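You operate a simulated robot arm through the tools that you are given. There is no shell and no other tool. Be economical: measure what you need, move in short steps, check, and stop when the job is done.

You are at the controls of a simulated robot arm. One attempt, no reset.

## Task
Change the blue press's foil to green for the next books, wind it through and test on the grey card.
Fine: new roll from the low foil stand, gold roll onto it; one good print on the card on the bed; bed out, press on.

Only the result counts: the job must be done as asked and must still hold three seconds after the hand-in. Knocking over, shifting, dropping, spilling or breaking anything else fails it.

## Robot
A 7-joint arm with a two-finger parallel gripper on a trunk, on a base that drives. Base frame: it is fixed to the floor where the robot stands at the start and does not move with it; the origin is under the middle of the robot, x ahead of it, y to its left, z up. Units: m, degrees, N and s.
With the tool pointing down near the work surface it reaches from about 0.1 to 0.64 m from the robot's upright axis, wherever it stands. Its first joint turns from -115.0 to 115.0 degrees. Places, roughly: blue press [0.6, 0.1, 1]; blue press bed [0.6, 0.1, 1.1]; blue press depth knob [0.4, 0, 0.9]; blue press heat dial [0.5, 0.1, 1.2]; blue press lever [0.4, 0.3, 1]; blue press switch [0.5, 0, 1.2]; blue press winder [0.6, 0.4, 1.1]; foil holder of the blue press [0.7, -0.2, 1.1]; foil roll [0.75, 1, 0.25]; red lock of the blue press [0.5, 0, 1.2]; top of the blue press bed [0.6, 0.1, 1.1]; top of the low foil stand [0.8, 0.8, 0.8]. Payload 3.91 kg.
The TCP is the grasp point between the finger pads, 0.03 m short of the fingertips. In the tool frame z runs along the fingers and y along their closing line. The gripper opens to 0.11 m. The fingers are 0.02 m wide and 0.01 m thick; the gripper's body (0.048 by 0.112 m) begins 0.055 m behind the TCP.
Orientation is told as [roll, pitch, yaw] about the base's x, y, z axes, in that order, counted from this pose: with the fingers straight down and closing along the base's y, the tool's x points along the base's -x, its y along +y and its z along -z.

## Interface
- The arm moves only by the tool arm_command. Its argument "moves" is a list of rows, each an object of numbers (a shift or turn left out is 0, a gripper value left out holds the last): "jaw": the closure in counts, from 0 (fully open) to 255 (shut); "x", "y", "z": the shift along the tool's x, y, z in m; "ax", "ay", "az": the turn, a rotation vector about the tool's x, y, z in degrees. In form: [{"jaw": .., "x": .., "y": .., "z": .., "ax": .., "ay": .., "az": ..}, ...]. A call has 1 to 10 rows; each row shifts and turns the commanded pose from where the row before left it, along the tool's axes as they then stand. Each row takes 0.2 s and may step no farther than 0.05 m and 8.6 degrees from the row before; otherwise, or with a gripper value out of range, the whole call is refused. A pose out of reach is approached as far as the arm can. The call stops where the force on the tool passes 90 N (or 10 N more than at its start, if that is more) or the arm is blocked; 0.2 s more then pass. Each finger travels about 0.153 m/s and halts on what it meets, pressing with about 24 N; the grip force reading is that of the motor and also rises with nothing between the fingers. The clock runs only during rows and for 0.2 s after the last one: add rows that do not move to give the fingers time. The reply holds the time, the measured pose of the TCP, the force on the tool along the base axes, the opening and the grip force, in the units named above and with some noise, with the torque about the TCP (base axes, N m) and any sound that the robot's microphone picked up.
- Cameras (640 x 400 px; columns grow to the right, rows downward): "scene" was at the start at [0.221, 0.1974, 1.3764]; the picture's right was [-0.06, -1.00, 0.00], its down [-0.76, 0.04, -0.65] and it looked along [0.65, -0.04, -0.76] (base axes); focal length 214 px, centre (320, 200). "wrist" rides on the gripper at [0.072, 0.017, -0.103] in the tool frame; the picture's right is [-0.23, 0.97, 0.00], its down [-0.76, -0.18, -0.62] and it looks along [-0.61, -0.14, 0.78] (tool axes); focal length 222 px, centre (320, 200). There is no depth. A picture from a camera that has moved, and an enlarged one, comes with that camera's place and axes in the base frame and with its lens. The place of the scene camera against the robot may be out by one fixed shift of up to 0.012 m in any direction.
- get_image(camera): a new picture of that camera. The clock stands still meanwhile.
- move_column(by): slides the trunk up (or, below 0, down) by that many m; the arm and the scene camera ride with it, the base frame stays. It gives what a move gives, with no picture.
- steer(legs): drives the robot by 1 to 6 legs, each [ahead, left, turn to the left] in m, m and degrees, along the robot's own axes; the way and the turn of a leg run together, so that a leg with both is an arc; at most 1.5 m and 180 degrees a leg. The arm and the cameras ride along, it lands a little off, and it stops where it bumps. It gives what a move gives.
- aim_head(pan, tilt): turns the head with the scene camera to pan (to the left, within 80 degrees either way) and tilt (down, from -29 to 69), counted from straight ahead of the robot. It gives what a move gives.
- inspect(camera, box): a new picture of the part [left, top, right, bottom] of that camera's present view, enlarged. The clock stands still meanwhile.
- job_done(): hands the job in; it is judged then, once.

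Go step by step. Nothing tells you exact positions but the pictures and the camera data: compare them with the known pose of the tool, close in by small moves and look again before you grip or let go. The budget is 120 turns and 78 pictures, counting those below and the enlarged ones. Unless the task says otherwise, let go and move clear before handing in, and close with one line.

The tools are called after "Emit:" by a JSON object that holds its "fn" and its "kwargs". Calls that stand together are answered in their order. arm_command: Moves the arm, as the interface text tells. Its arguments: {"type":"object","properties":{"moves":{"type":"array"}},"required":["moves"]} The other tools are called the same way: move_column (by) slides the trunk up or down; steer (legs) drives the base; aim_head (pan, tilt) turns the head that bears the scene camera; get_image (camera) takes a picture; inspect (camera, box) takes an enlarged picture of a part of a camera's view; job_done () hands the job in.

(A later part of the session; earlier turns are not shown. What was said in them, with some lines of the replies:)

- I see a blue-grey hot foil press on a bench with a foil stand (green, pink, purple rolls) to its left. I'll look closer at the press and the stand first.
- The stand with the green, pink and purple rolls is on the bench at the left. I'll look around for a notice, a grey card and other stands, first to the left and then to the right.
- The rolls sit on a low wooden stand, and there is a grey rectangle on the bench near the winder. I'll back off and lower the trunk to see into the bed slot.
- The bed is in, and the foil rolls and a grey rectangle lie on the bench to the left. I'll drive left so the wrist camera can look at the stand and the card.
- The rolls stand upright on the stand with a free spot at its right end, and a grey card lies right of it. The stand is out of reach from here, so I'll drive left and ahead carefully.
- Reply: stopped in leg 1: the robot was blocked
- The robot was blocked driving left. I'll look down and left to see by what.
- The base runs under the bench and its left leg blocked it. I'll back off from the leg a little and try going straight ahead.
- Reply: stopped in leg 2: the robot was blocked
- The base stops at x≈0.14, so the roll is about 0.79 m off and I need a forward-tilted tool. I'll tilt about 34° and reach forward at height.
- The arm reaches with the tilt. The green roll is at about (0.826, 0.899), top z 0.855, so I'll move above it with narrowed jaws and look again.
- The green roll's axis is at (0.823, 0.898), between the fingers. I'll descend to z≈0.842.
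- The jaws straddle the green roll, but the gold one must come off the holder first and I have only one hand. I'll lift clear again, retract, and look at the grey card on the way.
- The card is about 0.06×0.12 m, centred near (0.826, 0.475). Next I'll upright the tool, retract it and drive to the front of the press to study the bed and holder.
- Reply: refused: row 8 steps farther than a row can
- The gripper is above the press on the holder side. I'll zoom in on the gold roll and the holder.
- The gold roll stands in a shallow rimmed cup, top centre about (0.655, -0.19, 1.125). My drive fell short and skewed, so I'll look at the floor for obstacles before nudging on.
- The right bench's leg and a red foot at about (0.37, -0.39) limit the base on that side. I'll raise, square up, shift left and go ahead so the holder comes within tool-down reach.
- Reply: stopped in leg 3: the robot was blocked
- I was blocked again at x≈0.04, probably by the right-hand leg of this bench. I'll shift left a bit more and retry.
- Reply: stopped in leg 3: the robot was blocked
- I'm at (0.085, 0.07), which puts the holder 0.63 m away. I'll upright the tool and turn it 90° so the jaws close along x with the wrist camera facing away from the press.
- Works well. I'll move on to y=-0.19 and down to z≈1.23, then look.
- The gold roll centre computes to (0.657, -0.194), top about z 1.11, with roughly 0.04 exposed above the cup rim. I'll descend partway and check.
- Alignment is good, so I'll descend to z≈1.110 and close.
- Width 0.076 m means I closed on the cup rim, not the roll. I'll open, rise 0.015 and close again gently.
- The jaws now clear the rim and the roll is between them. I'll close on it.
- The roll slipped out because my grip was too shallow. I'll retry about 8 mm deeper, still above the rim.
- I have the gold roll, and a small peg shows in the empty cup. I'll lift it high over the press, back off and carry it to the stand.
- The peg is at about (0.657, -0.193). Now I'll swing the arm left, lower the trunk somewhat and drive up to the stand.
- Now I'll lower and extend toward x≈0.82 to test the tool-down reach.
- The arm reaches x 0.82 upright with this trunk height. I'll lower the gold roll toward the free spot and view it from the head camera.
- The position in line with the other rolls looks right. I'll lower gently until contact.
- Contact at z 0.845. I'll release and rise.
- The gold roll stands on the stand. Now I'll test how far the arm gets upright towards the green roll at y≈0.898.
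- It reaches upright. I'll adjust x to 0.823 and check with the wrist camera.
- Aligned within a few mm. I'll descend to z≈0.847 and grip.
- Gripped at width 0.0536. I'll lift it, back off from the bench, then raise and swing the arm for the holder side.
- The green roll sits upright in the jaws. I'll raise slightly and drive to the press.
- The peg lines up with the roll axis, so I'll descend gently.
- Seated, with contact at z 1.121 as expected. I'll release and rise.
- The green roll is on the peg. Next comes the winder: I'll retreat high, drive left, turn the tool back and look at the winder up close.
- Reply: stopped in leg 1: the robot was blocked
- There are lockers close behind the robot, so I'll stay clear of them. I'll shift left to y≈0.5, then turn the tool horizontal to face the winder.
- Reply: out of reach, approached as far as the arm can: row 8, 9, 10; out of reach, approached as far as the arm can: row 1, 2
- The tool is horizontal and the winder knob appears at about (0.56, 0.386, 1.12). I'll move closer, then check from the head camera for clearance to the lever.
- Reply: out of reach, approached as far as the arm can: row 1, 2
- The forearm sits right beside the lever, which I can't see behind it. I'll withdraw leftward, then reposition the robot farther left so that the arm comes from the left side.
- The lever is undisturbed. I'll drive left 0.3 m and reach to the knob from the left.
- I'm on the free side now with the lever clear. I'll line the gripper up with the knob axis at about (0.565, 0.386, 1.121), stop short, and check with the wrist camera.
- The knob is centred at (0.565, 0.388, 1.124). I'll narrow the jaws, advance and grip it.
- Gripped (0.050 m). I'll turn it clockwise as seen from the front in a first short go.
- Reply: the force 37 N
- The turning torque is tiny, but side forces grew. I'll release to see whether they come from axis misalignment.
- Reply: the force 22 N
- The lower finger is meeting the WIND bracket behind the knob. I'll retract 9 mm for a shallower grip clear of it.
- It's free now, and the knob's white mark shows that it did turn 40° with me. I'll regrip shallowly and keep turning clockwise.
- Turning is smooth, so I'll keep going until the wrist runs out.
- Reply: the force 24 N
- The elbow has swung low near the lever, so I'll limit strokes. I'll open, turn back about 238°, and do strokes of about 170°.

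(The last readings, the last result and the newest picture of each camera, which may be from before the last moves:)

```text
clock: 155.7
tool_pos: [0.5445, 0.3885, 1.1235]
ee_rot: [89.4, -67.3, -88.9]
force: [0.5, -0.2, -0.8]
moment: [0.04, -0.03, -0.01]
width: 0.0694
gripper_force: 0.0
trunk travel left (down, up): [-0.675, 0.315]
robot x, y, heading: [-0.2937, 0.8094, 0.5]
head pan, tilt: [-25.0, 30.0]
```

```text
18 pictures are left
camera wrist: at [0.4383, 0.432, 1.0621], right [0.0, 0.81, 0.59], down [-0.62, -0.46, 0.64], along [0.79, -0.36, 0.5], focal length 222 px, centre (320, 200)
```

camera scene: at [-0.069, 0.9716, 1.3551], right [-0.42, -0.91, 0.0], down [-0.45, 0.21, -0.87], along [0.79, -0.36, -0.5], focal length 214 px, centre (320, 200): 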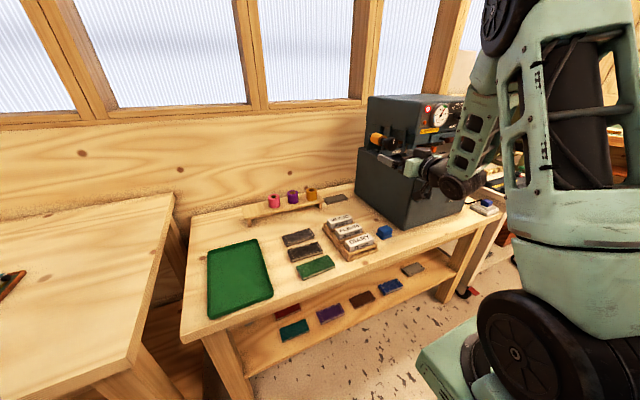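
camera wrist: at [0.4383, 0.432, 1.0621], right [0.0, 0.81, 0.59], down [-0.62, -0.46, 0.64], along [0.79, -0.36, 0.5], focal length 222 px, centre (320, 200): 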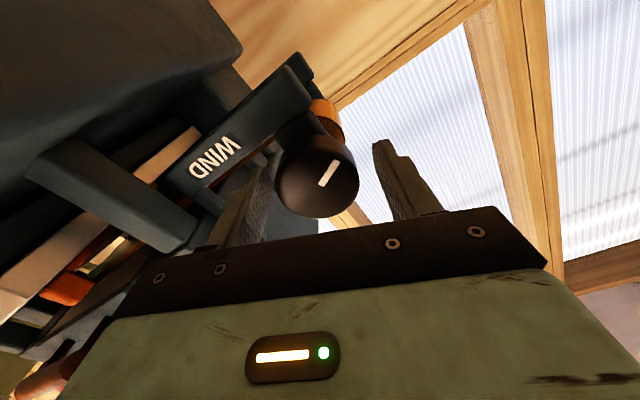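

The knob has advanced and everything is clear. I'll run two more clockwise strokes of about 153° with a re-grip.

Emit:
{"fn": "arm_command", "kwargs": {"moves": [{"jaw": 255}, {}, {"az": 8.5}, {"az": 8.5}, {"az": 8.5}, {"az": 8.5}, {"az": 8.5}, {"az": 8.5}, {"az": 8.5}, {"az": 8.5}]}}

Emit:
{"fn": "arm_command", "kwargs": {"moves": [{"az": 8.5}, {"az": 8.5}, {"az": 8.5}, {"az": 8.5}, {"az": 8.5}, {"az": 8.5}, {"az": 8.5}, {"az": 8.5}, {"az": 8.5}, {"az": 8.5}]}}

Emit:
{"fn": "arm_command", "kwargs": {"moves": [{"jaw": 95}, {}, {"az": -8.5}, {"az": -8.5}, {"az": -8.5}, {"az": -8.5}, {"az": -8.5}, {"az": -8.5}, {"az": -8.5}, {"az": -8.5}]}}

Emit:
{"fn": "arm_command", "kwargs": {"moves": [{"az": -8.5}, {"az": -8.5}, {"az": -8.5}, {"az": -8.5}, {"az": -8.5}, {"az": -8.5}, {"az": -8.5}, {"az": -8.5}, {"az": -8.5}, {"az": -8.5}]}}

Emit:
{"fn": "arm_command", "kwargs": {"moves": [{"jaw": 255}, {}, {"az": 8.5}, {"az": 8.5}, {"az": 8.5}, {"az": 8.5}, {"az": 8.5}, {"az": 8.5}, {"az": 8.5}, {"az": 8.5}]}}

Emit:
{"fn": "arm_command", "kwargs": {"moves": [{"az": 8.5}, {"az": 8.5}, {"az": 8.5}, {"az": 8.5}, {"az": 8.5}, {"az": 8.5}, {"az": 8.5}, {"az": 8.5}, {"az": 8.5}, {"az": 8.5}]}}

Emit:
{"fn": "arm_command", "kwargs": {"moves": [{"jaw": 95}, {}, {"az": -8.5}, {"az": -8.5}, {"az": -8.5}, {"az": -8.5}, {"az": -8.5}, {"az": -8.5}, {"az": -8.5}, {"az": -8.5}]}}

Emit:
{"fn": "arm_command", "kwargs": {"moves": [{"az": -8.5}, {"az": -8.5}, {"az": -8.5}, {"az": -8.5}, {"az": -8.5}, {"az": -8.5}, {"az": -8.5}, {"az": -8.5}, {"az": -8.5}, {"az": -8.5}]}}

Emit:
{"fn": "get_image", "kwargs": {"camera": "wrist"}}

```text
clock: 157.9
tool_pos: [0.5439, 0.3871, 1.1235]
ee_rot: [89.6, 0.9, -89.6]
force: [1.0, -10.1, -6.3]
moment: [-0.01, -0.87, 0.49]
width: 0.0489
gripper_force: 44.7
trunk travel left (down, up): [-0.675, 0.315]
robot x, y, heading: [-0.2961, 0.8058, 0.1]
head pan, tilt: [-25.0, 30.0]
```

```text
clock: 160.1
tool_pos: [0.5441, 0.3879, 1.1234]
ee_rot: [86.9, 85.9, -92.5]
force: [3.2, -11.1, 1.1]
moment: [-0.01, -1.13, -1.03]
width: 0.0486
gripper_force: 44.5
trunk travel left (down, up): [-0.675, 0.315]
robot x, y, heading: [-0.2927, 0.8063, 0.1]
head pan, tilt: [-25.0, 30.0]
```

```text
clock: 162.3
tool_pos: [0.5444, 0.3884, 1.1237]
ee_rot: [89.7, 17.7, -89.6]
force: [-0.3, 0.0, -0.1]
moment: [-0.03, -0.01, -0.02]
width: 0.0693
gripper_force: 0.0
trunk travel left (down, up): [-0.675, 0.315]
robot x, y, heading: [-0.3, 0.8072, 0.4]
head pan, tilt: [-25.0, 30.0]
```

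```text
clock: 164.5
tool_pos: [0.543, 0.3895, 1.1241]
ee_rot: [89.3, -67.3, -88.9]
force: [-0.2, 0.7, 0.1]
moment: [0.01, 0.01, -0.01]
width: 0.069
gripper_force: 0.1
trunk travel left (down, up): [-0.675, 0.315]
robot x, y, heading: [-0.2916, 0.8066, 0.4]
head pan, tilt: [-25.0, 30.0]
```

```text
clock: 166.7
tool_pos: [0.545, 0.3865, 1.1215]
ee_rot: [89.7, 0.9, -89.7]
force: [-9.3, -17.4, -10.9]
moment: [-0.05, -0.96, 0.29]
width: 0.0487
gripper_force: 44.8
trunk travel left (down, up): [-0.675, 0.315]
robot x, y, heading: [-0.2973, 0.8099, 0.3]
head pan, tilt: [-25.0, 30.0]
```

```text
clock: 168.9
tool_pos: [0.5438, 0.3865, 1.1223]
ee_rot: [85.8, 85.9, -93.9]
force: [-9.7, -12.9, -15.1]
moment: [0.0, -0.96, -0.95]
width: 0.0489
gripper_force: 45.0
trunk travel left (down, up): [-0.675, 0.315]
robot x, y, heading: [-0.2917, 0.8071, 0.2]
head pan, tilt: [-25.0, 30.0]
```

```text
clock: 171.1
tool_pos: [0.5437, 0.3874, 1.1237]
ee_rot: [89.7, 17.6, -89.6]
force: [0.7, 0.3, -0.2]
moment: [0.02, -0.01, 0.0]
width: 0.0689
gripper_force: 0.1
trunk travel left (down, up): [-0.675, 0.315]
robot x, y, heading: [-0.2951, 0.8055, 0.2]
head pan, tilt: [-25.0, 30.0]
```

```text
clock: 173.3
tool_pos: [0.5433, 0.3894, 1.1228]
ee_rot: [89.3, -67.3, -88.9]
force: [0.5, 0.4, 0.3]
moment: [0.03, -0.04, 0.02]
width: 0.069
gripper_force: 0.0
trunk travel left (down, up): [-0.675, 0.315]
robot x, y, heading: [-0.2976, 0.8052, 0.5]
head pan, tilt: [-25.0, 30.0]
```

```text
17 pictures are left
camera wrist: at [0.438, 0.4324, 1.0625], right [0.0, 0.81, 0.59], down [-0.62, -0.46, 0.64], along [0.79, -0.36, 0.5], focal length 222 px, centre (320, 200)
```

wrist: 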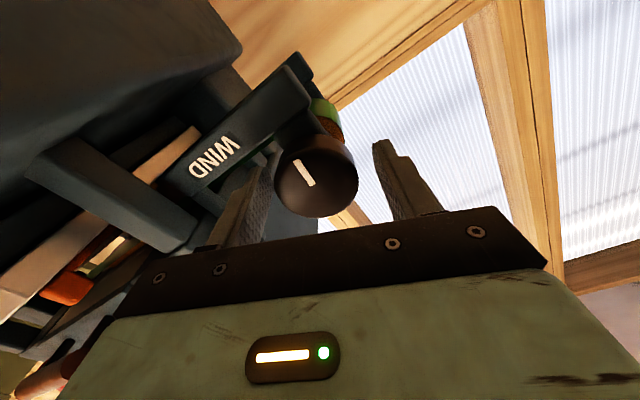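

The take-up spool behind the knob has turned green, so the green foil is wound through. Now I'll back off, rotate the tool so the jaws close vertically, raise, and move over in front of the bed handle at about (0.47, 0.05, 1.065).

Emit:
{"fn": "arm_command", "kwargs": {"moves": [{"z": -0.05}, {"z": -0.05}, {"az": 8.4}, {"az": 8.4}, {"az": 8.4}, {"az": 8.4}, {"az": 8.4}, {"az": 8.4}, {"az": 8.4}, {"az": 8.2}]}}

Emit:
{"fn": "move_column", "kwargs": {"by": 0.3}}

Emit:
{"fn": "arm_command", "kwargs": {"moves": [{"x": 0.05}, {"x": 0.05}, {"x": 0.05}, {"x": 0.05}, {"x": 0.05}, {"x": 0.05}, {"x": 0.05}, {"x": 0.05}, {}]}}

Emit:
{"fn": "aim_head", "kwargs": {"pan": -15, "tilt": 35}}

```text
clock: 175.5
tool_pos: [0.4444, 0.3881, 1.1237]
ee_rot: [89.8, -0.2, -89.5]
force: [0.6, -0.2, -0.5]
moment: [0.01, -0.06, -0.03]
width: 0.0691
gripper_force: 0.1
trunk travel left (down, up): [-0.675, 0.315]
robot x, y, heading: [-0.2927, 0.8084, 0.3]
head pan, tilt: [-25.0, 30.0]
```

```text
clock: 178.5
tool_pos: [0.4452, 0.3882, 1.4229]
ee_rot: [89.7, -0.2, -89.6]
force: [-0.9, 0.1, -0.4]
moment: [0.02, 0.03, -0.01]
width: 0.069
gripper_force: 0.1
trunk travel left (down, up): [-0.975, 0.015]
robot x, y, heading: [-0.2963, 0.8118, 0.2]
head pan, tilt: [-25.0, 30.0]
```

```text
clock: 180.5
tool_pos: [0.4389, 0.7874, 1.4234]
ee_rot: [89.7, -0.1, -89.5]
force: [0.1, -0.2, 0.0]
moment: [-0.02, 0.02, -0.02]
width: 0.0689
gripper_force: 0.1
trunk travel left (down, up): [-0.975, 0.015]
robot x, y, heading: [-0.2942, 0.8065, 0.4]
head pan, tilt: [-25.0, 30.0]
```

```text
clock: 181.2
tool_pos: [0.4384, 0.7876, 1.4234]
ee_rot: [89.7, -0.1, -89.5]
force: [0.9, 0.0, -0.4]
moment: [0.01, 0.01, 0.01]
width: 0.0691
gripper_force: 0.1
trunk travel left (down, up): [-0.975, 0.015]
robot x, y, heading: [-0.2965, 0.8097, 0.4]
head pan, tilt: [-15.0, 35.0]
```

Emit:
{"fn": "arm_command", "kwargs": {"moves": [{"z": -0.04}, {"z": -0.03}, {}]}}

Emit:
{"fn": "steer", "kwargs": {"legs": [[0, -0.735, 0]]}}

Emit:
{"fn": "move_column", "kwargs": {"by": -0.25}}

Emit:
{"fn": "get_image", "kwargs": {"camera": "wrist"}}

Emit:
{"fn": "get_image", "kwargs": {"camera": "scene"}}

```text
clock: 182.0
tool_pos: [0.3942, 0.7923, 1.425]
ee_rot: [89.7, -0.2, -89.6]
force: [0.5, 0.1, 0.4]
moment: [0.01, 0.01, 0.01]
width: 0.0692
gripper_force: 0.1
out of reach, approached as far as the arm can: row 2
trunk travel left (down, up): [-0.975, 0.015]
robot x, y, heading: [-0.2933, 0.8057, 0.2]
head pan, tilt: [-15.0, 35.0]
```

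```text
clock: 186.1
tool_pos: [0.4027, 0.0587, 1.4248]
ee_rot: [89.8, -0.2, -88.6]
force: [-0.1, 0.4, 0.0]
moment: [-0.01, 0.08, -0.01]
width: 0.0691
gripper_force: 0.0
trunk travel left (down, up): [-0.975, 0.015]
robot x, y, heading: [-0.2857, 0.0643, 1.3]
head pan, tilt: [-15.0, 35.0]
```

```text
clock: 188.6
tool_pos: [0.4032, 0.0599, 1.1755]
ee_rot: [89.7, -0.2, -88.6]
force: [0.1, 0.0, 0.6]
moment: [0.02, 0.03, 0.01]
width: 0.0688
gripper_force: 0.0
trunk travel left (down, up): [-0.725, 0.265]
robot x, y, heading: [-0.2836, 0.0592, 1.0]
head pan, tilt: [-15.0, 35.0]
```

```text
16 pictures are left
camera wrist: at [0.2962, 0.1294, 1.1914], right [0.01, -0.22, 0.97], down [-0.61, -0.78, -0.17], along [0.8, -0.59, -0.14], focal length 222 px, centre (320, 200)
```

wrist: 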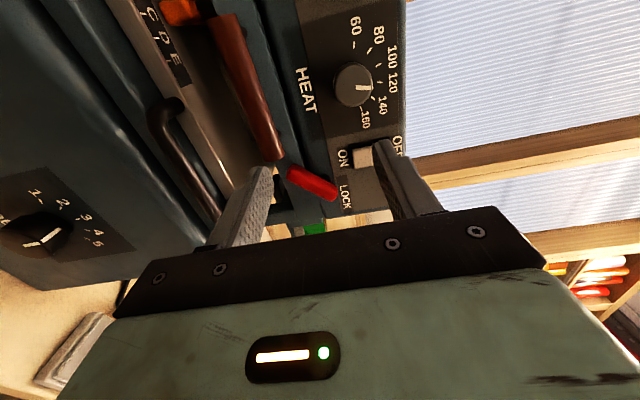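

```text
15 pictures are left
camera scene: at [-0.0595, 0.246, 1.3973], right [-0.24, -0.97, 0.0], down [-0.56, 0.14, -0.82], along [0.8, -0.2, -0.57], focal length 214 px, centre (320, 200)
```

scene: 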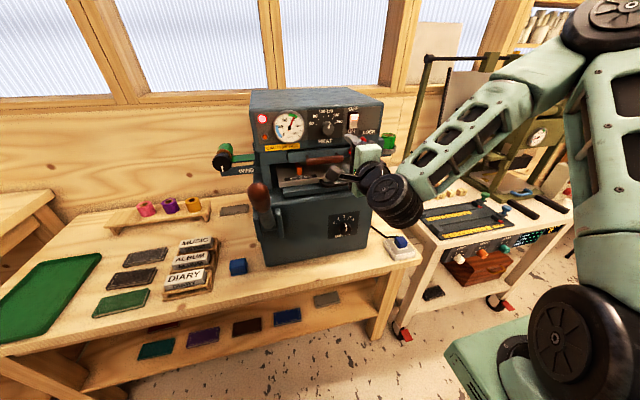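

The jaws are vertical in front of the handle bar. I'll lower 0.08 and take a second wrist view to triangulate it.

Emit:
{"fn": "move_column", "kwargs": {"by": -0.09}}

Emit:
{"fn": "get_image", "kwargs": {"camera": "wrist"}}

```text
clock: 189.9
tool_pos: [0.4025, 0.0585, 1.0858]
ee_rot: [89.7, -0.2, -88.6]
force: [0.3, 0.8, 0.4]
moment: [0.01, -0.04, 0.0]
width: 0.0691
gripper_force: 0.0
trunk travel left (down, up): [-0.635, 0.355]
robot x, y, heading: [-0.2846, 0.0634, 1.2]
head pan, tilt: [-15.0, 35.0]
```

```text
14 pictures are left
camera wrist: at [0.2962, 0.1294, 1.1013], right [0.01, -0.22, 0.97], down [-0.61, -0.78, -0.17], along [0.8, -0.59, -0.14], focal length 222 px, centre (320, 200)
```

wrist: 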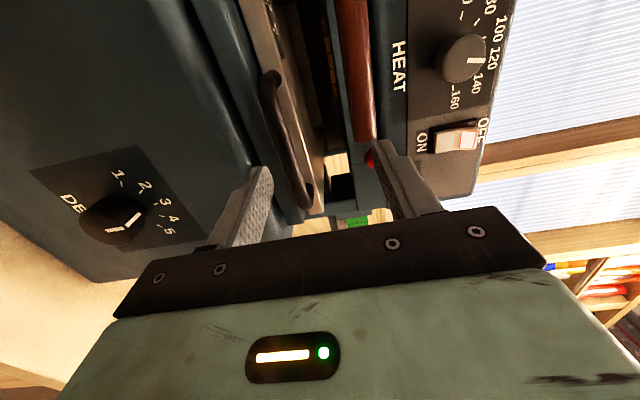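

The bar is at x 0.475, z 1.052, spanning y 0 to 0.11. I'll narrow the jaws to 0.03, level with it, advance and grip.

Emit:
{"fn": "arm_command", "kwargs": {"moves": [{"jaw": 180}, {}, {}]}}

Emit:
{"fn": "move_column", "kwargs": {"by": -0.031}}

Emit:
{"fn": "arm_command", "kwargs": {"moves": [{"z": 0.025}, {"z": 0.02}, {}]}}

Emit:
{"fn": "inspect", "kwargs": {"camera": "wrist", "box": [160, 40, 480, 240]}}

```text
clock: 190.7
tool_pos: [0.4026, 0.058, 1.0851]
ee_rot: [89.7, -0.2, -88.6]
force: [0.5, -0.3, -0.5]
moment: [-0.01, 0.0, 0.04]
width: 0.0325
gripper_force: 0.0
trunk travel left (down, up): [-0.635, 0.355]
robot x, y, heading: [-0.2865, 0.0606, 1.2]
head pan, tilt: [-15.0, 35.0]
```

```text
clock: 191.4
tool_pos: [0.4032, 0.0598, 1.054]
ee_rot: [89.6, -0.2, -88.7]
force: [-0.2, 0.4, 0.5]
moment: [-0.04, -0.03, 0.02]
width: 0.0323
gripper_force: 0.0
trunk travel left (down, up): [-0.604, 0.386]
robot x, y, heading: [-0.2838, 0.0628, 0.9]
head pan, tilt: [-15.0, 35.0]
```

```text
clock: 192.2
tool_pos: [0.4466, 0.0611, 1.0541]
ee_rot: [89.7, -0.2, -88.6]
force: [-9.4, -1.6, -0.3]
moment: [-0.13, 0.17, -0.14]
width: 0.0321
gripper_force: 0.0
trunk travel left (down, up): [-0.604, 0.386]
robot x, y, heading: [-0.2846, 0.0583, 1.2]
head pan, tilt: [-15.0, 35.0]
```

```text
2.00 times, centred on (320, 140) of wrist
camera zoom: at [0.3398, 0.1312, 1.0702], right [0.01, -0.22, 0.97], down [-0.61, -0.78, -0.17], along [0.8, -0.59, -0.14], focal length 444 px, centre (320, 320)
```

zoom: 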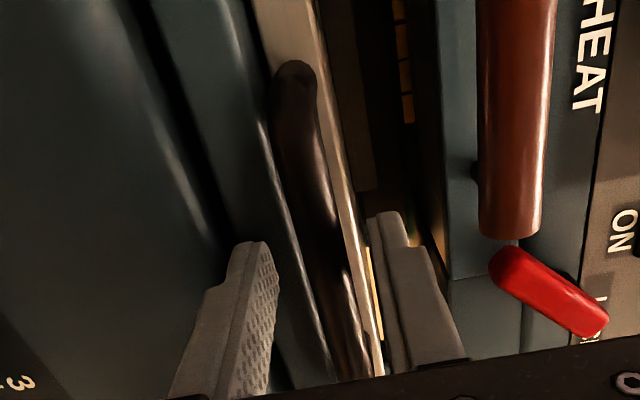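

The fingertips touch the bed front with the bar between the jaws. I'll ease back 2 mm and close.

Emit:
{"fn": "arm_command", "kwargs": {"moves": [{"z": -0.003}, {"jaw": 255}, {}, {}]}}

```text
clock: 193.2
tool_pos: [0.4436, 0.061, 1.0558]
ee_rot: [90.1, -0.2, -88.7]
force: [2.4, 0.1, 21.7]
moment: [0.18, -0.52, -0.55]
width: 0.0138
gripper_force: 45.2
trunk travel left (down, up): [-0.604, 0.386]
robot x, y, heading: [-0.2869, 0.0602, 1.0]
head pan, tilt: [-15.0, 35.0]
```

I hold the bar (0.0138 m). I'll adjust up slightly and pull the bed out.

Emit:
{"fn": "arm_command", "kwargs": {"moves": [{"y": 0.003}, {"z": -0.02}, {"z": -0.02}, {"z": -0.02}, {}]}}

```text
clock: 194.4
tool_pos: [0.4002, 0.0604, 1.0563]
ee_rot: [89.3, -0.3, -89.2]
force: [-1.1, -22.3, -14.3]
moment: [0.19, 0.29, -0.6]
width: 0.0137
gripper_force: 44.9
out of reach, approached as far as the arm can: row 4
trunk travel left (down, up): [-0.604, 0.386]
robot x, y, heading: [-0.2822, 0.0626, 0.9]
head pan, tilt: [-15.0, 35.0]
```

The bed slides, but the arm is at its near limit. I'll drive back 3 cm while holding, then regrip with a tilted tool.

Emit:
{"fn": "steer", "kwargs": {"legs": [[-0.03, 0, 0]]}}

Emit:
{"fn": "inspect", "kwargs": {"camera": "scene", "box": [220, 130, 420, 255]}}

```text
clock: 195.3
tool_pos: [0.3707, 0.0602, 1.0576]
ee_rot: [89.2, -0.2, -89.1]
force: [0.4, -32.1, -22.6]
moment: [0.15, 0.46, -0.4]
width: 0.0134
gripper_force: 44.9
trunk travel left (down, up): [-0.604, 0.386]
robot x, y, heading: [-0.3147, 0.0622, 1.2]
head pan, tilt: [-15.0, 35.0]
```

```text
3.20 times, centred on (320, 192) of scene
camera zoom: at [-0.0885, 0.2436, 1.2763], right [-0.24, -0.97, 0.0], down [-0.56, 0.14, -0.82], along [0.8, -0.19, -0.57], focal length 686 px, centre (320, 224)
```

zoom: 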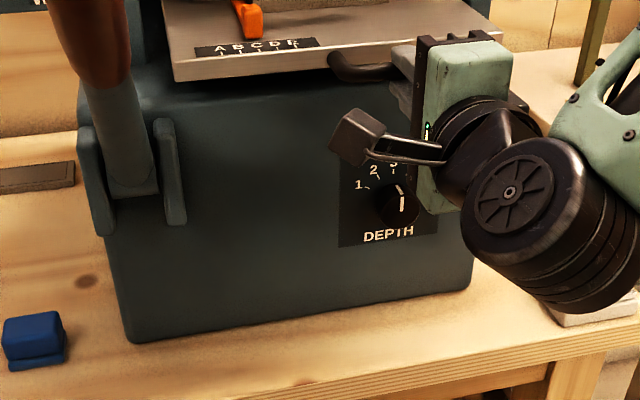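

The bed is out about 7 cm. I'll pivot the tool about the bar to a tilted pose to gain near reach, then keep pulling.

Emit:
{"fn": "arm_command", "kwargs": {"moves": [{"x": -0.003, "y": -0.002}, {"ax": 7, "y": 0.0012}, {"ax": 7, "y": 0.0012}, {"ax": 7, "y": 0.0012}, {"ax": 7, "y": 0.0012}, {"ax": 7, "y": 0.0012}, {}]}}

```text
clock: 196.9
tool_pos: [0.3745, 0.0605, 1.0687]
ee_rot: [55.3, -0.4, -89.2]
force: [2.5, 8.6, 67.5]
moment: [0.3, -1.4, -0.05]
width: 0.0138
gripper_force: 44.9
trunk travel left (down, up): [-0.604, 0.386]
robot x, y, heading: [-0.3152, 0.0628, 1.0]
head pan, tilt: [-15.0, 35.0]
```

Some upward load remains; I'll relieve it by raising slightly, then pull.

Emit:
{"fn": "arm_command", "kwargs": {"moves": [{"y": 0.004, "z": -0.003}, {"y": -0.0115, "z": -0.0164}, {"y": -0.0115, "z": -0.0164}, {}]}}

```text
clock: 197.9
tool_pos: [0.3331, 0.061, 1.0688]
ee_rot: [54.5, -0.4, -89.3]
force: [0.8, 12.4, 28.2]
moment: [0.22, -0.55, -0.33]
width: 0.0136
gripper_force: 44.5
trunk travel left (down, up): [-0.604, 0.386]
robot x, y, heading: [-0.3134, 0.0599, 1.5]
head pan, tilt: [-15.0, 35.0]
```

Still sliding freely, with about 11 cm of travel so far. I'll continue until it stops.

Emit:
{"fn": "arm_command", "kwargs": {"moves": [{"y": 0.002, "z": -0.001}, {"y": -0.0115, "z": -0.0164}, {"y": -0.0115, "z": -0.0164}, {}]}}

Emit:
{"fn": "inspect", "kwargs": {"camera": "scene", "box": [200, 90, 420, 230]}}

```text
clock: 198.9
tool_pos: [0.2907, 0.059, 1.0688]
ee_rot: [54.1, -0.4, -89.0]
force: [-1.1, 28.6, 1.6]
moment: [1.21, -0.02, 0.84]
width: 0.0135
gripper_force: 44.6
trunk travel left (down, up): [-0.604, 0.386]
robot x, y, heading: [-0.3151, 0.0609, 1.2]
head pan, tilt: [-15.0, 35.0]
```

```text
2.86 times, centred on (310, 160) of scene
camera zoom: at [-0.0895, 0.2467, 1.276], right [-0.24, -0.97, 0.0], down [-0.56, 0.14, -0.82], along [0.8, -0.2, -0.57], focal length 613 px, centre (349, 314)
```

zoom: 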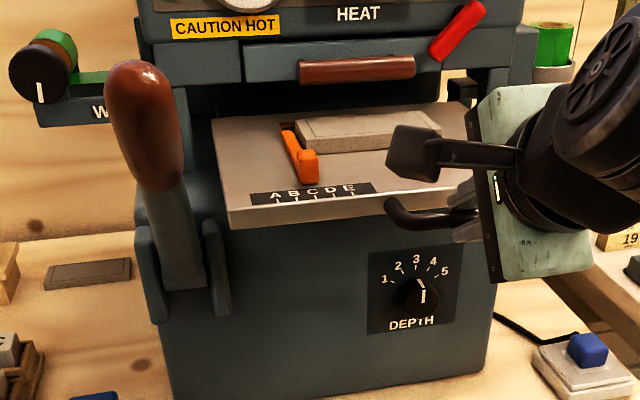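

Excellent: a light-grey card already lies on the bed against the orange stop, so that is the test card and the dark slab on the bench is not needed. I'll push the bed back in, levelling the tool again on the way.

Emit:
{"fn": "arm_command", "kwargs": {"moves": [{"y": 0.0115, "z": 0.0164}, {"y": 0.0115, "z": 0.0164}, {"y": 0.0115, "z": 0.0164}, {"y": 0.0115, "z": 0.0164}, {}]}}

Emit:
{"fn": "arm_command", "kwargs": {"moves": [{"ax": -7, "y": -0.0014}, {"ax": -7, "y": -0.0014}, {"ax": -7, "y": -0.0014}, {"ax": -7, "y": -0.0014}, {"ax": -7, "y": -0.0014}, {}]}}

```text
clock: 200.1
tool_pos: [0.3718, 0.0601, 1.0685]
ee_rot: [54.1, -0.3, -89.1]
force: [0.6, 18.7, -2.6]
moment: [0.95, 0.01, 0.62]
width: 0.0137
gripper_force: 44.9
trunk travel left (down, up): [-0.604, 0.386]
robot x, y, heading: [-0.313, 0.0614, 1.0]
head pan, tilt: [-15.0, 35.0]
```

```text
clock: 201.5
tool_pos: [0.3714, 0.0586, 1.0572]
ee_rot: [88.6, -0.4, -89.2]
force: [-0.2, 6.4, -36.7]
moment: [0.35, 0.99, 0.58]
width: 0.0139
gripper_force: 45.4
trunk travel left (down, up): [-0.604, 0.386]
robot x, y, heading: [-0.3137, 0.0617, 1.3]
head pan, tilt: [-15.0, 35.0]
```

Now I'll push straight in to the stop near x≈0.444.

Emit:
{"fn": "arm_command", "kwargs": {"moves": [{"y": -0.002, "z": 0.02}, {"z": 0.02}, {"z": 0.02}, {"z": 0.008}, {}]}}

Emit:
{"fn": "arm_command", "kwargs": {"moves": [{"z": 0.004}, {"z": 0.004}, {}]}}

```text
clock: 202.7
tool_pos: [0.438, 0.0581, 1.058]
ee_rot: [89.0, -0.4, -89.3]
force: [-2.0, -6.2, -30.7]
moment: [0.27, 0.72, 0.32]
width: 0.0136
gripper_force: 45.2
trunk travel left (down, up): [-0.604, 0.386]
robot x, y, heading: [-0.3149, 0.0611, 0.9]
head pan, tilt: [-15.0, 35.0]
```

```text
clock: 203.5
tool_pos: [0.4431, 0.0589, 1.0566]
ee_rot: [88.9, -0.4, -89.2]
force: [-33.0, -12.3, -27.2]
moment: [0.36, 0.68, -0.58]
width: 0.0137
gripper_force: 44.9
trunk travel left (down, up): [-0.604, 0.386]
robot x, y, heading: [-0.3146, 0.0622, 1.1]
head pan, tilt: [-15.0, 35.0]
```

The bed is home against its stop. I'll release the handle, back off, raise, and bring the tool back to pointing down for the lever.

Emit:
{"fn": "arm_command", "kwargs": {"moves": [{"z": -0.003}, {"jaw": 180}, {}, {}, {"z": -0.02}, {"z": -0.02}, {}]}}

Emit:
{"fn": "move_column", "kwargs": {"by": 0.38}}

Emit:
{"fn": "arm_command", "kwargs": {"moves": [{"ax": 8.5}, {"ax": 8.5}, {"ax": 8.5}, {"ax": 8.5}, {"ax": 8.5}, {"ax": 8.5}, {"ax": 8.5}, {"ax": 8.5}, {"ax": 8.5}, {"ax": 8.5}]}}

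Emit:
{"fn": "arm_command", "kwargs": {"moves": [{"ax": 4}, {"az": -8.5, "jaw": 60}, {"az": -8.5}, {"az": -8.5}, {"az": -8.5}, {"az": -8.5}, {"az": -8.5}, {"az": -8.5}, {"az": -8.5}, {"az": -8.5}]}}

```text
clock: 205.1
tool_pos: [0.4018, 0.0587, 1.0595]
ee_rot: [89.2, -0.4, -89.1]
force: [0.0, 0.1, -0.1]
moment: [0.0, 0.0, 0.02]
width: 0.0323
gripper_force: 0.1
trunk travel left (down, up): [-0.604, 0.386]
robot x, y, heading: [-0.3163, 0.0626, 1.2]
head pan, tilt: [-15.0, 35.0]
```

```text
clock: 208.8
tool_pos: [0.4029, 0.059, 1.4391]
ee_rot: [89.4, -0.3, -89.1]
force: [-0.1, -0.5, 0.6]
moment: [-0.01, 0.0, 0.01]
width: 0.0324
gripper_force: 0.1
trunk travel left (down, up): [-0.984, 0.006]
robot x, y, heading: [-0.3132, 0.0612, 1.1]
head pan, tilt: [-15.0, 35.0]
```

```text
clock: 210.9
tool_pos: [0.4029, 0.058, 1.4393]
ee_rot: [4.3, -0.4, -89.1]
force: [-0.6, 0.2, -0.5]
moment: [0.01, -0.01, 0.0]
width: 0.0324
gripper_force: 0.0
trunk travel left (down, up): [-0.984, 0.006]
robot x, y, heading: [-0.3165, 0.063, 0.9]
head pan, tilt: [-15.0, 35.0]
```

```text
clock: 213.2
tool_pos: [0.4017, 0.0597, 1.4388]
ee_rot: [-0.1, -0.4, -12.5]
force: [-0.1, 0.1, -0.2]
moment: [0.0, -0.04, -0.03]
width: 0.0844
gripper_force: 0.1
trunk travel left (down, up): [-0.984, 0.006]
robot x, y, heading: [-0.3102, 0.0585, 1.0]
head pan, tilt: [-15.0, 35.0]
```

Emit:
{"fn": "arm_command", "kwargs": {"moves": [{"az": -6.2}, {"az": -6.2}, {"y": 0.045, "x": 0.018}, {"y": 0.045, "x": 0.018}, {"y": 0.045, "x": 0.018}, {"y": 0.045, "x": 0.018}, {"y": 0.04, "x": 0.012}, {"z": 0.05}, {"z": 0.05}, {"z": 0.05}]}}

Emit:
{"fn": "get_image", "kwargs": {"camera": "wrist"}}

```text
clock: 215.3
tool_pos: [0.3182, 0.2772, 1.2855]
ee_rot: [-0.3, -0.4, -0.1]
force: [-1.6, 0.4, 0.3]
moment: [0.05, -0.01, 0.0]
width: 0.0838
gripper_force: 0.0
trunk travel left (down, up): [-0.984, 0.006]
robot x, y, heading: [-0.3096, 0.0609, 1.3]
head pan, tilt: [-15.0, 35.0]
```

```text
10 pictures are left
camera wrist: at [0.2439, 0.2957, 1.3875], right [0.23, 0.97, 0.0], down [0.76, -0.18, 0.63], along [0.61, -0.15, -0.78], focal length 222 px, centre (320, 200)
```

wrist: 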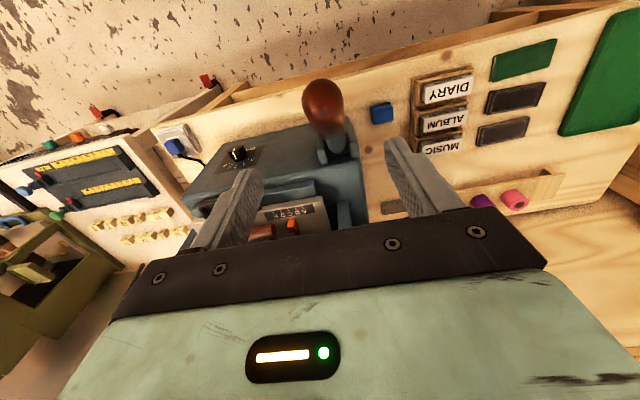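

The lever grip is centred between the fingers at about (0.31, 0.282, 1.15). I'll descend with the trunk and close on it.

Emit:
{"fn": "arm_command", "kwargs": {"moves": [{"x": 0.007, "y": 0.005}, {}]}}

Emit:
{"fn": "move_column", "kwargs": {"by": -0.125}}

Emit:
{"fn": "arm_command", "kwargs": {"moves": [{"jaw": 255}, {}, {}]}}

```text
clock: 215.9
tool_pos: [0.3119, 0.2827, 1.2851]
ee_rot: [-0.3, -0.2, -0.3]
force: [-0.1, 0.3, -1.1]
moment: [-0.01, 0.02, -0.03]
width: 0.0846
gripper_force: 0.0
trunk travel left (down, up): [-0.984, 0.006]
robot x, y, heading: [-0.3168, 0.0622, 1.2]
head pan, tilt: [-15.0, 35.0]
```

```text
clock: 217.5
tool_pos: [0.3125, 0.2824, 1.1617]
ee_rot: [-0.3, -0.3, -0.2]
force: [0.3, -0.2, -0.6]
moment: [-0.01, -0.01, -0.02]
width: 0.0843
gripper_force: 0.1
trunk travel left (down, up): [-0.859, 0.131]
robot x, y, heading: [-0.3137, 0.062, 1.3]
head pan, tilt: [-15.0, 35.0]
```

```text
clock: 218.3
tool_pos: [0.3122, 0.2819, 1.1608]
ee_rot: [-0.3, -0.3, -0.3]
force: [-0.9, -1.4, 0.7]
moment: [-0.09, 0.08, -0.03]
width: 0.0401
gripper_force: 45.2
trunk travel left (down, up): [-0.859, 0.131]
robot x, y, heading: [-0.3155, 0.0622, 1.1]
head pan, tilt: [-15.0, 35.0]
```

Gripped (0.040 m). I'll pull the lever along its arc in small steps, watching the force.

Emit:
{"fn": "arm_command", "kwargs": {"moves": [{"x": 0.0169, "z": 0.0119}, {"x": 0.0158, "z": 0.0134}, {}]}}

```text
clock: 219.1
tool_pos: [0.2816, 0.2824, 1.1362]
ee_rot: [-0.5, -0.4, -0.4]
force: [10.5, -6.1, 2.8]
moment: [-0.09, -1.27, 0.25]
width: 0.0397
gripper_force: 45.2
trunk travel left (down, up): [-0.859, 0.131]
robot x, y, heading: [-0.3141, 0.0623, 1.2]
head pan, tilt: [-15.0, 35.0]
```

Emit:
{"fn": "arm_command", "kwargs": {"moves": [{"x": 0.0146, "z": 0.0146}, {"x": 0.0133, "z": 0.0159}, {"x": 0.0118, "z": 0.0169}, {}]}}

```text
clock: 220.1
tool_pos: [0.2407, 0.2832, 1.0891]
ee_rot: [-0.3, -0.3, -0.3]
force: [13.2, 0.9, 4.1]
moment: [0.17, -1.21, -0.04]
width: 0.0394
gripper_force: 44.6
trunk travel left (down, up): [-0.859, 0.131]
robot x, y, heading: [-0.3155, 0.0636, 1.4]
head pan, tilt: [-15.0, 35.0]
```

Emit:
{"fn": "arm_command", "kwargs": {"moves": [{"x": 0.0075, "z": 0.0179}, {"x": 0.006, "z": 0.0188}, {}]}}

```text
clock: 220.9
tool_pos: [0.2239, 0.2831, 1.0523]
ee_rot: [-0.3, -0.2, -0.1]
force: [-16.3, 0.2, 14.8]
moment: [0.0, -0.56, 0.18]
width: 0.0396
gripper_force: 44.8
trunk travel left (down, up): [-0.859, 0.131]
robot x, y, heading: [-0.3143, 0.0617, 0.9]
head pan, tilt: [-15.0, 35.0]
```

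Emit:
{"fn": "arm_command", "kwargs": {"moves": [{"x": 0.0095, "z": 0.0185}, {"x": 0.006, "z": 0.0195}, {}]}}

```text
clock: 221.7
tool_pos: [0.2146, 0.2822, 1.0131]
ee_rot: [-0.2, -0.5, -0.3]
force: [11.6, 10.9, 10.7]
moment: [0.19, -1.43, 0.08]
width: 0.0396
gripper_force: 45.2
trunk travel left (down, up): [-0.859, 0.131]
robot x, y, heading: [-0.3153, 0.0621, 1.1]
head pan, tilt: [-15.0, 35.0]
```

Emit:
{"fn": "arm_command", "kwargs": {"moves": [{"x": 0.001, "z": 0.02}, {"x": 0.0, "z": 0.02}, {}]}}

```text
clock: 222.5
tool_pos: [0.2102, 0.2826, 0.9725]
ee_rot: [-0.2, -0.2, -0.1]
force: [-6.3, 18.3, 10.3]
moment: [0.1, -0.74, 0.47]
width: 0.0393
gripper_force: 45.1
trunk travel left (down, up): [-0.859, 0.131]
robot x, y, heading: [-0.3071, 0.0626, 1.3]
head pan, tilt: [-15.0, 35.0]
```

Emit:
{"fn": "arm_command", "kwargs": {"moves": [{"x": -0.001, "z": 0.018}, {"x": -0.002, "z": 0.012}, {}]}}

Emit:
{"fn": "get_image", "kwargs": {"camera": "scene"}}

```text
clock: 223.3
tool_pos: [0.2137, 0.2827, 0.9463]
ee_rot: [-0.2, -0.4, -0.4]
force: [-7.0, 2.5, 39.9]
moment: [0.0, -0.54, -0.04]
width: 0.0395
gripper_force: 45.2
trunk travel left (down, up): [-0.859, 0.131]
robot x, y, heading: [-0.3114, 0.0599, 1.3]
head pan, tilt: [-15.0, 35.0]
```

```text
9 pictures are left
camera scene: at [-0.091, 0.2446, 1.5318], right [-0.24, -0.97, 0.0], down [-0.56, 0.14, -0.82], along [0.8, -0.2, -0.57], focal length 214 px, centre (320, 200)
```

scene: 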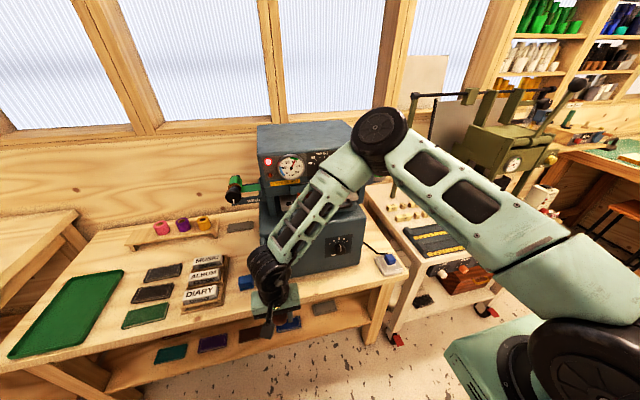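

Vertical resistance rose to 40 N, so the head has met the bed or its stop. I'll press a touch more and dwell briefly.

Emit:
{"fn": "arm_command", "kwargs": {"moves": [{"z": 0.006}, {}, {}]}}

```text
clock: 224.1
tool_pos: [0.2137, 0.2827, 0.9385]
ee_rot: [-0.3, -0.4, -0.2]
force: [-4.8, 2.3, 31.5]
moment: [0.01, -0.23, -0.05]
width: 0.0393
gripper_force: 45.0
trunk travel left (down, up): [-0.859, 0.131]
robot x, y, heading: [-0.3135, 0.059, 1.0]
head pan, tilt: [-15.0, 35.0]
```

Emit:
{"fn": "arm_command", "kwargs": {"moves": [{"x": -0.002, "z": 0.012}, {"x": -0.002, "z": 0.008}, {}]}}

```text
clock: 224.6
tool_pos: [0.2162, 0.2823, 0.9298]
ee_rot: [-0.1, -0.6, -0.1]
force: [-15.8, -24.4, 58.1]
moment: [0.44, -1.42, -0.32]
width: 0.0396
gripper_force: 44.8
trunk travel left (down, up): [-0.859, 0.131]
robot x, y, heading: [-0.3141, 0.0585, 1.1]
head pan, tilt: [-15.0, 35.0]
stopped in row 2: the force on the tool passed its limit at 103 N (the readings are from after the stop); the commanded pose is now the measured one
```

It has reached its hard stop at the bottom. I'll dwell about one second, then lift the lever back along the arc.

Emit:
{"fn": "arm_command", "kwargs": {"moves": [{}, {}, {}, {}, {"z": -0.016, "x": 0.002}, {"z": -0.026, "x": 0.002}, {"z": -0.02, "x": -0.001}, {"z": -0.02, "x": -0.003}, {"z": -0.02, "x": -0.004}, {"z": -0.019, "x": -0.006}]}}

Emit:
{"fn": "arm_command", "kwargs": {"moves": [{"z": -0.0188, "x": -0.0085}, {"z": -0.018, "x": -0.0095}, {"z": -0.017, "x": -0.0115}, {"z": -0.016, "x": -0.0133}, {"z": -0.0146, "x": -0.0146}, {"z": -0.0134, "x": -0.0158}, {"z": -0.0119, "x": -0.0169}, {}]}}

```text
clock: 225.5
tool_pos: [0.215, 0.2827, 0.9294]
ee_rot: [-0.1, -0.7, -0.1]
force: [-16.3, -24.2, 52.9]
moment: [0.26, -1.42, -0.34]
width: 0.0397
gripper_force: 44.8
trunk travel left (down, up): [-0.859, 0.131]
robot x, y, heading: [-0.3149, 0.0601, 1.2]
head pan, tilt: [-15.0, 35.0]
stopped in row 4: the force on the tool passed its limit at 91 N (the readings are from after the stop); the commanded pose is now the measured one
```

```text
clock: 227.3
tool_pos: [0.3062, 0.2822, 1.0383]
ee_rot: [-0.3, -0.7, -0.2]
force: [-15.6, -30.7, 13.5]
moment: [0.44, 0.38, 0.47]
width: 0.036
gripper_force: 45.4
trunk travel left (down, up): [-0.859, 0.131]
robot x, y, heading: [-0.3132, 0.0658, 1.2]
head pan, tilt: [-15.0, 35.0]
```

The lever came most of the way up, but my grip slid down its shaft. I'll check how it stands before finishing the return.

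Emit:
{"fn": "inspect", "kwargs": {"camera": "scene", "box": [200, 110, 420, 310]}}

```text
2.00 times, centred on (310, 210) of scene
camera zoom: at [-0.0906, 0.2427, 1.5318], right [-0.24, -0.97, 0.0], down [-0.56, 0.14, -0.82], along [0.8, -0.2, -0.57], focal length 429 px, centre (340, 180)
```

zoom: 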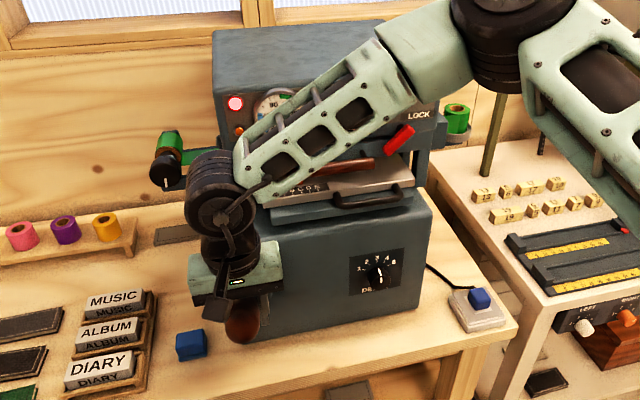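

The geometry fits a lever about 60° from vertical, gripped on its shaft. I'll continue raising it along the smaller arc.

Emit:
{"fn": "arm_command", "kwargs": {"moves": [{"x": -0.007, "z": -0.011}, {"x": -0.0083, "z": -0.0107}, {"x": -0.009, "z": -0.01}, {}]}}

Emit:
{"fn": "arm_command", "kwargs": {"moves": [{"x": -0.01, "z": -0.009}, {"x": -0.0107, "z": -0.0083}, {}]}}

```text
clock: 228.3
tool_pos: [0.3326, 0.2806, 1.0683]
ee_rot: [-0.3, -0.5, -0.2]
force: [4.1, -20.0, -14.4]
moment: [0.22, 1.99, 0.07]
width: 0.0358
gripper_force: 44.5
trunk travel left (down, up): [-0.859, 0.131]
robot x, y, heading: [-0.3149, 0.0596, 1.1]
head pan, tilt: [-15.0, 35.0]
```

```text
clock: 229.1
tool_pos: [0.3518, 0.2825, 1.0866]
ee_rot: [-0.2, -0.5, -0.3]
force: [-0.7, -25.6, -10.7]
moment: [0.56, 1.88, 0.52]
width: 0.0356
gripper_force: 44.7
trunk travel left (down, up): [-0.859, 0.131]
robot x, y, heading: [-0.3163, 0.0636, 1.4]
head pan, tilt: [-15.0, 35.0]
```

Emit:
{"fn": "arm_command", "kwargs": {"moves": [{"x": -0.006, "z": -0.004}, {}, {}]}}

Emit:
{"fn": "inspect", "kwargs": {"camera": "scene", "box": [200, 110, 420, 310]}}

```text
clock: 229.9
tool_pos: [0.3571, 0.2822, 1.0911]
ee_rot: [-0.2, -0.5, -0.1]
force: [-1.5, -26.6, -11.9]
moment: [0.56, 1.97, 0.49]
width: 0.0356
gripper_force: 44.7
trunk travel left (down, up): [-0.859, 0.131]
robot x, y, heading: [-0.3142, 0.0624, 1.2]
head pan, tilt: [-15.0, 35.0]
```

```text
2.00 times, centred on (310, 210) of scene
camera zoom: at [-0.0889, 0.2433, 1.5314], right [-0.24, -0.97, 0.0], down [-0.56, 0.14, -0.82], along [0.8, -0.2, -0.57], focal length 429 px, centre (340, 180)
```

zoom: 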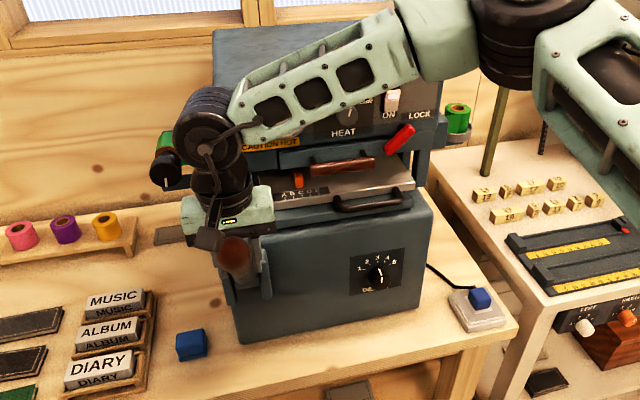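

The lever is back at its rest angle. I'll release it and lift straight up, then look.

Emit:
{"fn": "arm_command", "kwargs": {"moves": [{"jaw": 60}, {}, {}, {"z": -0.05}, {"z": -0.05}, {"z": -0.05}, {"z": -0.05}, {}]}}

Emit:
{"fn": "move_column", "kwargs": {"by": 0.12}}

Emit:
{"fn": "inspect", "kwargs": {"camera": "scene", "box": [200, 130, 420, 330]}}

```text
clock: 231.7
tool_pos: [0.3563, 0.2842, 1.2898]
ee_rot: [-0.1, -0.4, -0.3]
force: [0.3, -0.4, 0.5]
moment: [-0.01, 0.0, -0.02]
width: 0.084
gripper_force: 0.2
trunk travel left (down, up): [-0.859, 0.131]
robot x, y, heading: [-0.3126, 0.0664, 1.1]
head pan, tilt: [-15.0, 35.0]
```

```text
clock: 233.2
tool_pos: [0.3547, 0.2845, 1.4096]
ee_rot: [-0.1, -0.6, -0.2]
force: [0.4, 0.5, 0.6]
moment: [0.0, -0.01, -0.01]
width: 0.0841
gripper_force: 0.1
trunk travel left (down, up): [-0.979, 0.011]
robot x, y, heading: [-0.314, 0.0634, 1.5]
head pan, tilt: [-15.0, 35.0]
```

```text
2.00 times, centred on (310, 230) of scene
camera zoom: at [-0.0893, 0.2448, 1.6513], right [-0.24, -0.97, 0.0], down [-0.56, 0.14, -0.82], along [0.8, -0.2, -0.57], focal length 429 px, centre (340, 140)
```

zoom: 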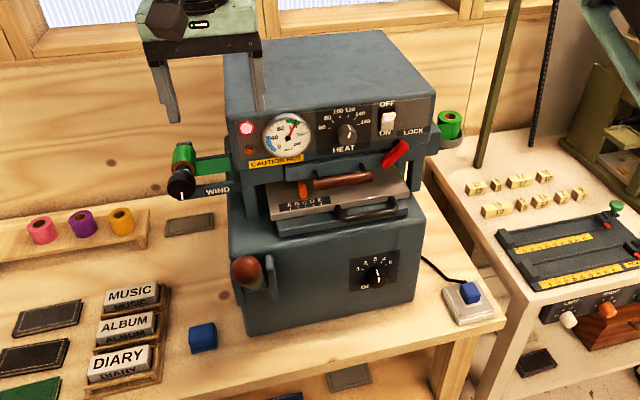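

The lever stays up, the rolls and foil look right, and heat is on. Next I'll pull the bed out, reconfiguring the tool to horizontal with vertical jaws exactly as before.

Emit:
{"fn": "arm_command", "kwargs": {"moves": [{"x": -0.0095, "y": -0.0452, "jaw": 180}, {"x": -0.0095, "y": -0.0452}, {"x": -0.0095, "y": -0.0452}, {"x": -0.0095, "y": -0.0452}, {"x": -0.0095, "y": -0.0452}, {"az": 8.5}, {"az": 8.5}, {"az": 8.5}, {"az": 8.5}, {"az": 8.5}]}}

Emit:
{"fn": "arm_command", "kwargs": {"moves": [{"az": 8.5}, {"az": 8.5}, {"az": 8.5}, {"az": 8.5}, {"az": 8.5}, {"az": 4.0}, {"ax": -8.5}, {"ax": -8.5}, {"ax": -8.5}, {"ax": -8.5}]}}

Emit:
{"fn": "arm_command", "kwargs": {"moves": [{"ax": -8.5}, {"ax": -8.5}, {"ax": -8.5}, {"ax": -8.5}, {"ax": -8.5}, {"ax": -8.5}, {"ax": -4}, {}]}}

```text
clock: 235.4
tool_pos: [0.4023, 0.057, 1.4099]
ee_rot: [0.3, -0.5, -42.9]
force: [0.1, 0.6, -1.1]
moment: [0.03, 0.04, 0.0]
width: 0.0325
gripper_force: 0.1
trunk travel left (down, up): [-0.979, 0.011]
robot x, y, heading: [-0.3182, 0.0627, 1.3]
head pan, tilt: [-15.0, 35.0]
```

```text
clock: 237.6
tool_pos: [0.4017, 0.0568, 1.4105]
ee_rot: [34.6, -0.1, -89.2]
force: [0.0, 0.4, 0.2]
moment: [0.0, 0.01, -0.01]
width: 0.0324
gripper_force: 0.2
trunk travel left (down, up): [-0.979, 0.011]
robot x, y, heading: [-0.3171, 0.0642, 1.4]
head pan, tilt: [-15.0, 35.0]
```

```text
clock: 239.4
tool_pos: [0.4032, 0.0582, 1.4102]
ee_rot: [89.6, -0.1, -89.0]
force: [0.4, 0.0, 0.2]
moment: [-0.01, -0.02, -0.01]
width: 0.0321
gripper_force: 0.0
trunk travel left (down, up): [-0.979, 0.011]
robot x, y, heading: [-0.3156, 0.0581, 1.1]
head pan, tilt: [-15.0, 35.0]
```

Same pose as before. I'll lower to the bar's height, advance and grip.

Emit:
{"fn": "move_column", "kwargs": {"by": -0.354}}

Emit:
{"fn": "arm_command", "kwargs": {"moves": [{"z": 0.02}, {"z": 0.019}, {}, {"jaw": 255}, {}, {}]}}

```text
clock: 242.8
tool_pos: [0.4024, 0.0571, 1.0557]
ee_rot: [89.6, -0.1, -89.2]
force: [-0.1, 1.0, 0.3]
moment: [-0.01, -0.01, 0.0]
width: 0.0321
gripper_force: 0.1
trunk travel left (down, up): [-0.625, 0.365]
robot x, y, heading: [-0.3131, 0.0629, 1.3]
head pan, tilt: [-15.0, 35.0]
```

```text
clock: 244.2
tool_pos: [0.4415, 0.0568, 1.0557]
ee_rot: [89.5, 0.0, -89.2]
force: [3.0, -0.7, 4.3]
moment: [0.16, -0.12, 0.14]
width: 0.0137
gripper_force: 45.1
trunk travel left (down, up): [-0.625, 0.365]
robot x, y, heading: [-0.3143, 0.0634, 1.3]
head pan, tilt: [-15.0, 35.0]
```

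Emit:
{"fn": "arm_command", "kwargs": {"moves": [{"z": -0.018}, {"z": -0.018}, {"z": -0.018}, {"z": -0.016}, {}]}}

Emit:
{"fn": "arm_command", "kwargs": {"moves": [{"ax": 7, "y": 0.0018}, {"ax": 7, "y": 0.0018}, {"ax": 7, "y": 0.0018}, {"ax": 7, "y": 0.0018}, {"ax": 7, "y": 0.0018}, {}]}}

```text
clock: 245.4
tool_pos: [0.3725, 0.0571, 1.0568]
ee_rot: [89.5, -0.2, -89.2]
force: [-0.6, 0.8, -1.8]
moment: [0.1, 0.02, 0.81]
width: 0.0135
gripper_force: 45.4
trunk travel left (down, up): [-0.625, 0.365]
robot x, y, heading: [-0.3159, 0.0619, 1.0]
head pan, tilt: [-15.0, 35.0]
```

```text
clock: 246.8
tool_pos: [0.3756, 0.0579, 1.0709]
ee_rot: [55.3, -0.2, -89.3]
force: [0.4, 6.0, 47.1]
moment: [-0.28, -1.09, -0.53]
width: 0.0137
gripper_force: 45.0
trunk travel left (down, up): [-0.625, 0.365]
robot x, y, heading: [-0.3132, 0.063, 1.1]
head pan, tilt: [-15.0, 35.0]
```

Emit:
{"fn": "arm_command", "kwargs": {"moves": [{"y": 0.003, "z": -0.002}, {"y": -0.0115, "z": -0.0164}, {"y": -0.0115, "z": -0.0164}, {"y": -0.0115, "z": -0.0164}, {"y": -0.0115, "z": -0.0164}, {}]}}

Emit:
{"fn": "arm_command", "kwargs": {"moves": [{"y": -0.008, "z": -0.0115}, {"y": -0.008, "z": -0.0115}, {}]}}

```text
clock: 248.2
tool_pos: [0.2949, 0.0579, 1.0711]
ee_rot: [54.5, 0.0, -89.2]
force: [1.7, 8.5, 21.0]
moment: [0.89, -0.45, 0.88]
width: 0.0137
gripper_force: 44.5
out of reach, approached as far as the arm can: row 5
trunk travel left (down, up): [-0.625, 0.365]
robot x, y, heading: [-0.3156, 0.0627, 1.1]
head pan, tilt: [-15.0, 35.0]
```

```text
clock: 249.1
tool_pos: [0.2817, 0.0603, 1.0764]
ee_rot: [53.7, -0.2, -89.6]
force: [-3.0, -30.1, -42.3]
moment: [-0.57, 0.89, -0.63]
width: 0.0132
gripper_force: 45.2
out of reach, approached as far as the arm can: row 1, 2
trunk travel left (down, up): [-0.625, 0.365]
robot x, y, heading: [-0.3108, 0.0601, 0.9]
head pan, tilt: [-15.0, 35.0]
```

The arm is near its limit again with 16 cm out. I'll pivot a bit further and see whether the bed has its stop here.

Emit:
{"fn": "arm_command", "kwargs": {"moves": [{"ax": 7, "y": -0.001}, {"ax": 7, "y": -0.001}, {}, {"y": -0.0115, "z": -0.0096}, {"y": -0.0115, "z": -0.0096}, {}]}}

Emit:
{"fn": "inspect", "kwargs": {"camera": "scene", "box": [200, 90, 420, 230]}}

```text
clock: 250.4
tool_pos: [0.251, 0.0628, 1.0785]
ee_rot: [40.5, -0.2, -89.2]
force: [-0.5, -24.3, -15.2]
moment: [-0.58, 0.32, -0.67]
width: 0.0137
gripper_force: 44.7
trunk travel left (down, up): [-0.625, 0.365]
robot x, y, heading: [-0.314, 0.0597, 1.4]
head pan, tilt: [-15.0, 35.0]
```

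```text
2.86 times, centred on (310, 160) of scene
camera zoom: at [-0.089, 0.2435, 1.2975], right [-0.24, -0.97, 0.0], down [-0.56, 0.14, -0.82], along [0.8, -0.2, -0.57], focal length 613 px, centre (349, 314)
```

zoom: 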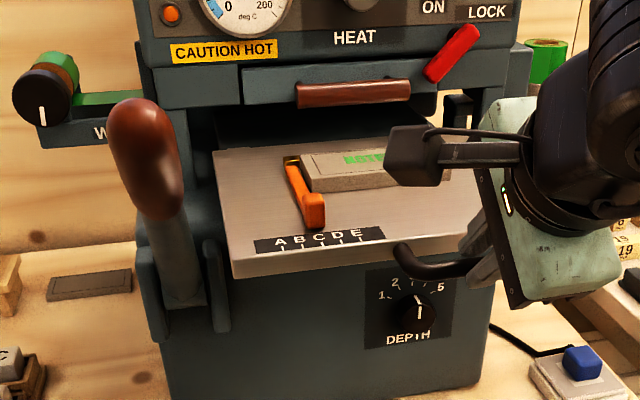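

There is a green print on the card. I'll pull a little further to find the bed's out-stop.

Emit:
{"fn": "arm_command", "kwargs": {"moves": [{"x": -0.002, "y": -0.0115, "z": -0.0096}, {"y": -0.0115, "z": -0.0096}, {}]}}

```text
clock: 251.2
tool_pos: [0.221, 0.0627, 1.0808]
ee_rot: [40.7, -0.1, -89.0]
force: [0.1, 0.0, 1.0]
moment: [-0.05, 0.03, 0.0]
width: 0.0
gripper_force: 37.8
trunk travel left (down, up): [-0.625, 0.365]
robot x, y, heading: [-0.3161, 0.0619, 1.0]
head pan, tilt: [-15.0, 35.0]
```

My grip slipped off at the bed's end of travel. I'll raise clear and check the print and bed.

Emit:
{"fn": "move_column", "kwargs": {"by": 0.3}}

Emit:
{"fn": "inspect", "kwargs": {"camera": "scene", "box": [250, 150, 410, 270]}}

```text
clock: 254.2
tool_pos: [0.2206, 0.0617, 1.378]
ee_rot: [40.5, -0.1, -89.2]
force: [-0.1, -0.7, 0.2]
moment: [0.02, 0.03, -0.01]
width: 0.0
gripper_force: 37.9
trunk travel left (down, up): [-0.925, 0.065]
robot x, y, heading: [-0.3171, 0.0598, 1.3]
head pan, tilt: [-15.0, 35.0]
```

```text
3.33 times, centred on (330, 210) of scene
camera zoom: at [-0.0894, 0.2448, 1.5973], right [-0.24, -0.97, 0.0], down [-0.56, 0.14, -0.82], along [0.8, -0.2, -0.57], focal length 715 px, centre (287, 167)
```

zoom: 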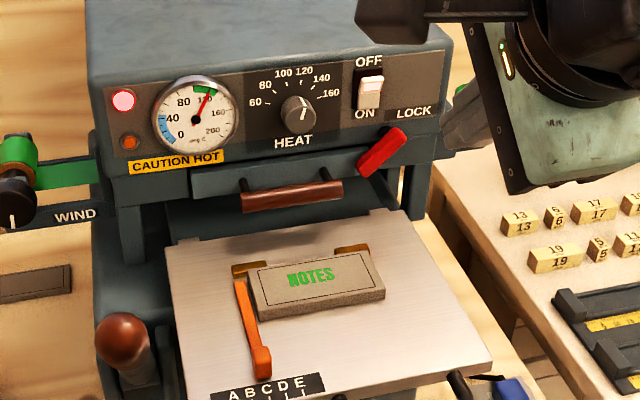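

The card shows one clear green "NOTES", the bed is out, and the press is on and hot. The green roll is on the holder, the gold roll is on the stand, and the arm is clear, so I'm handing in.

Emit:
{"fn": "job_done", "kwargs": {}}

```text
The job is handed in.
```

The blue press now runs green foil, wound through, with one clear green test print ("NOTES") on the grey card; the gold roll is on the low foil stand, the bed is out and the press is on.
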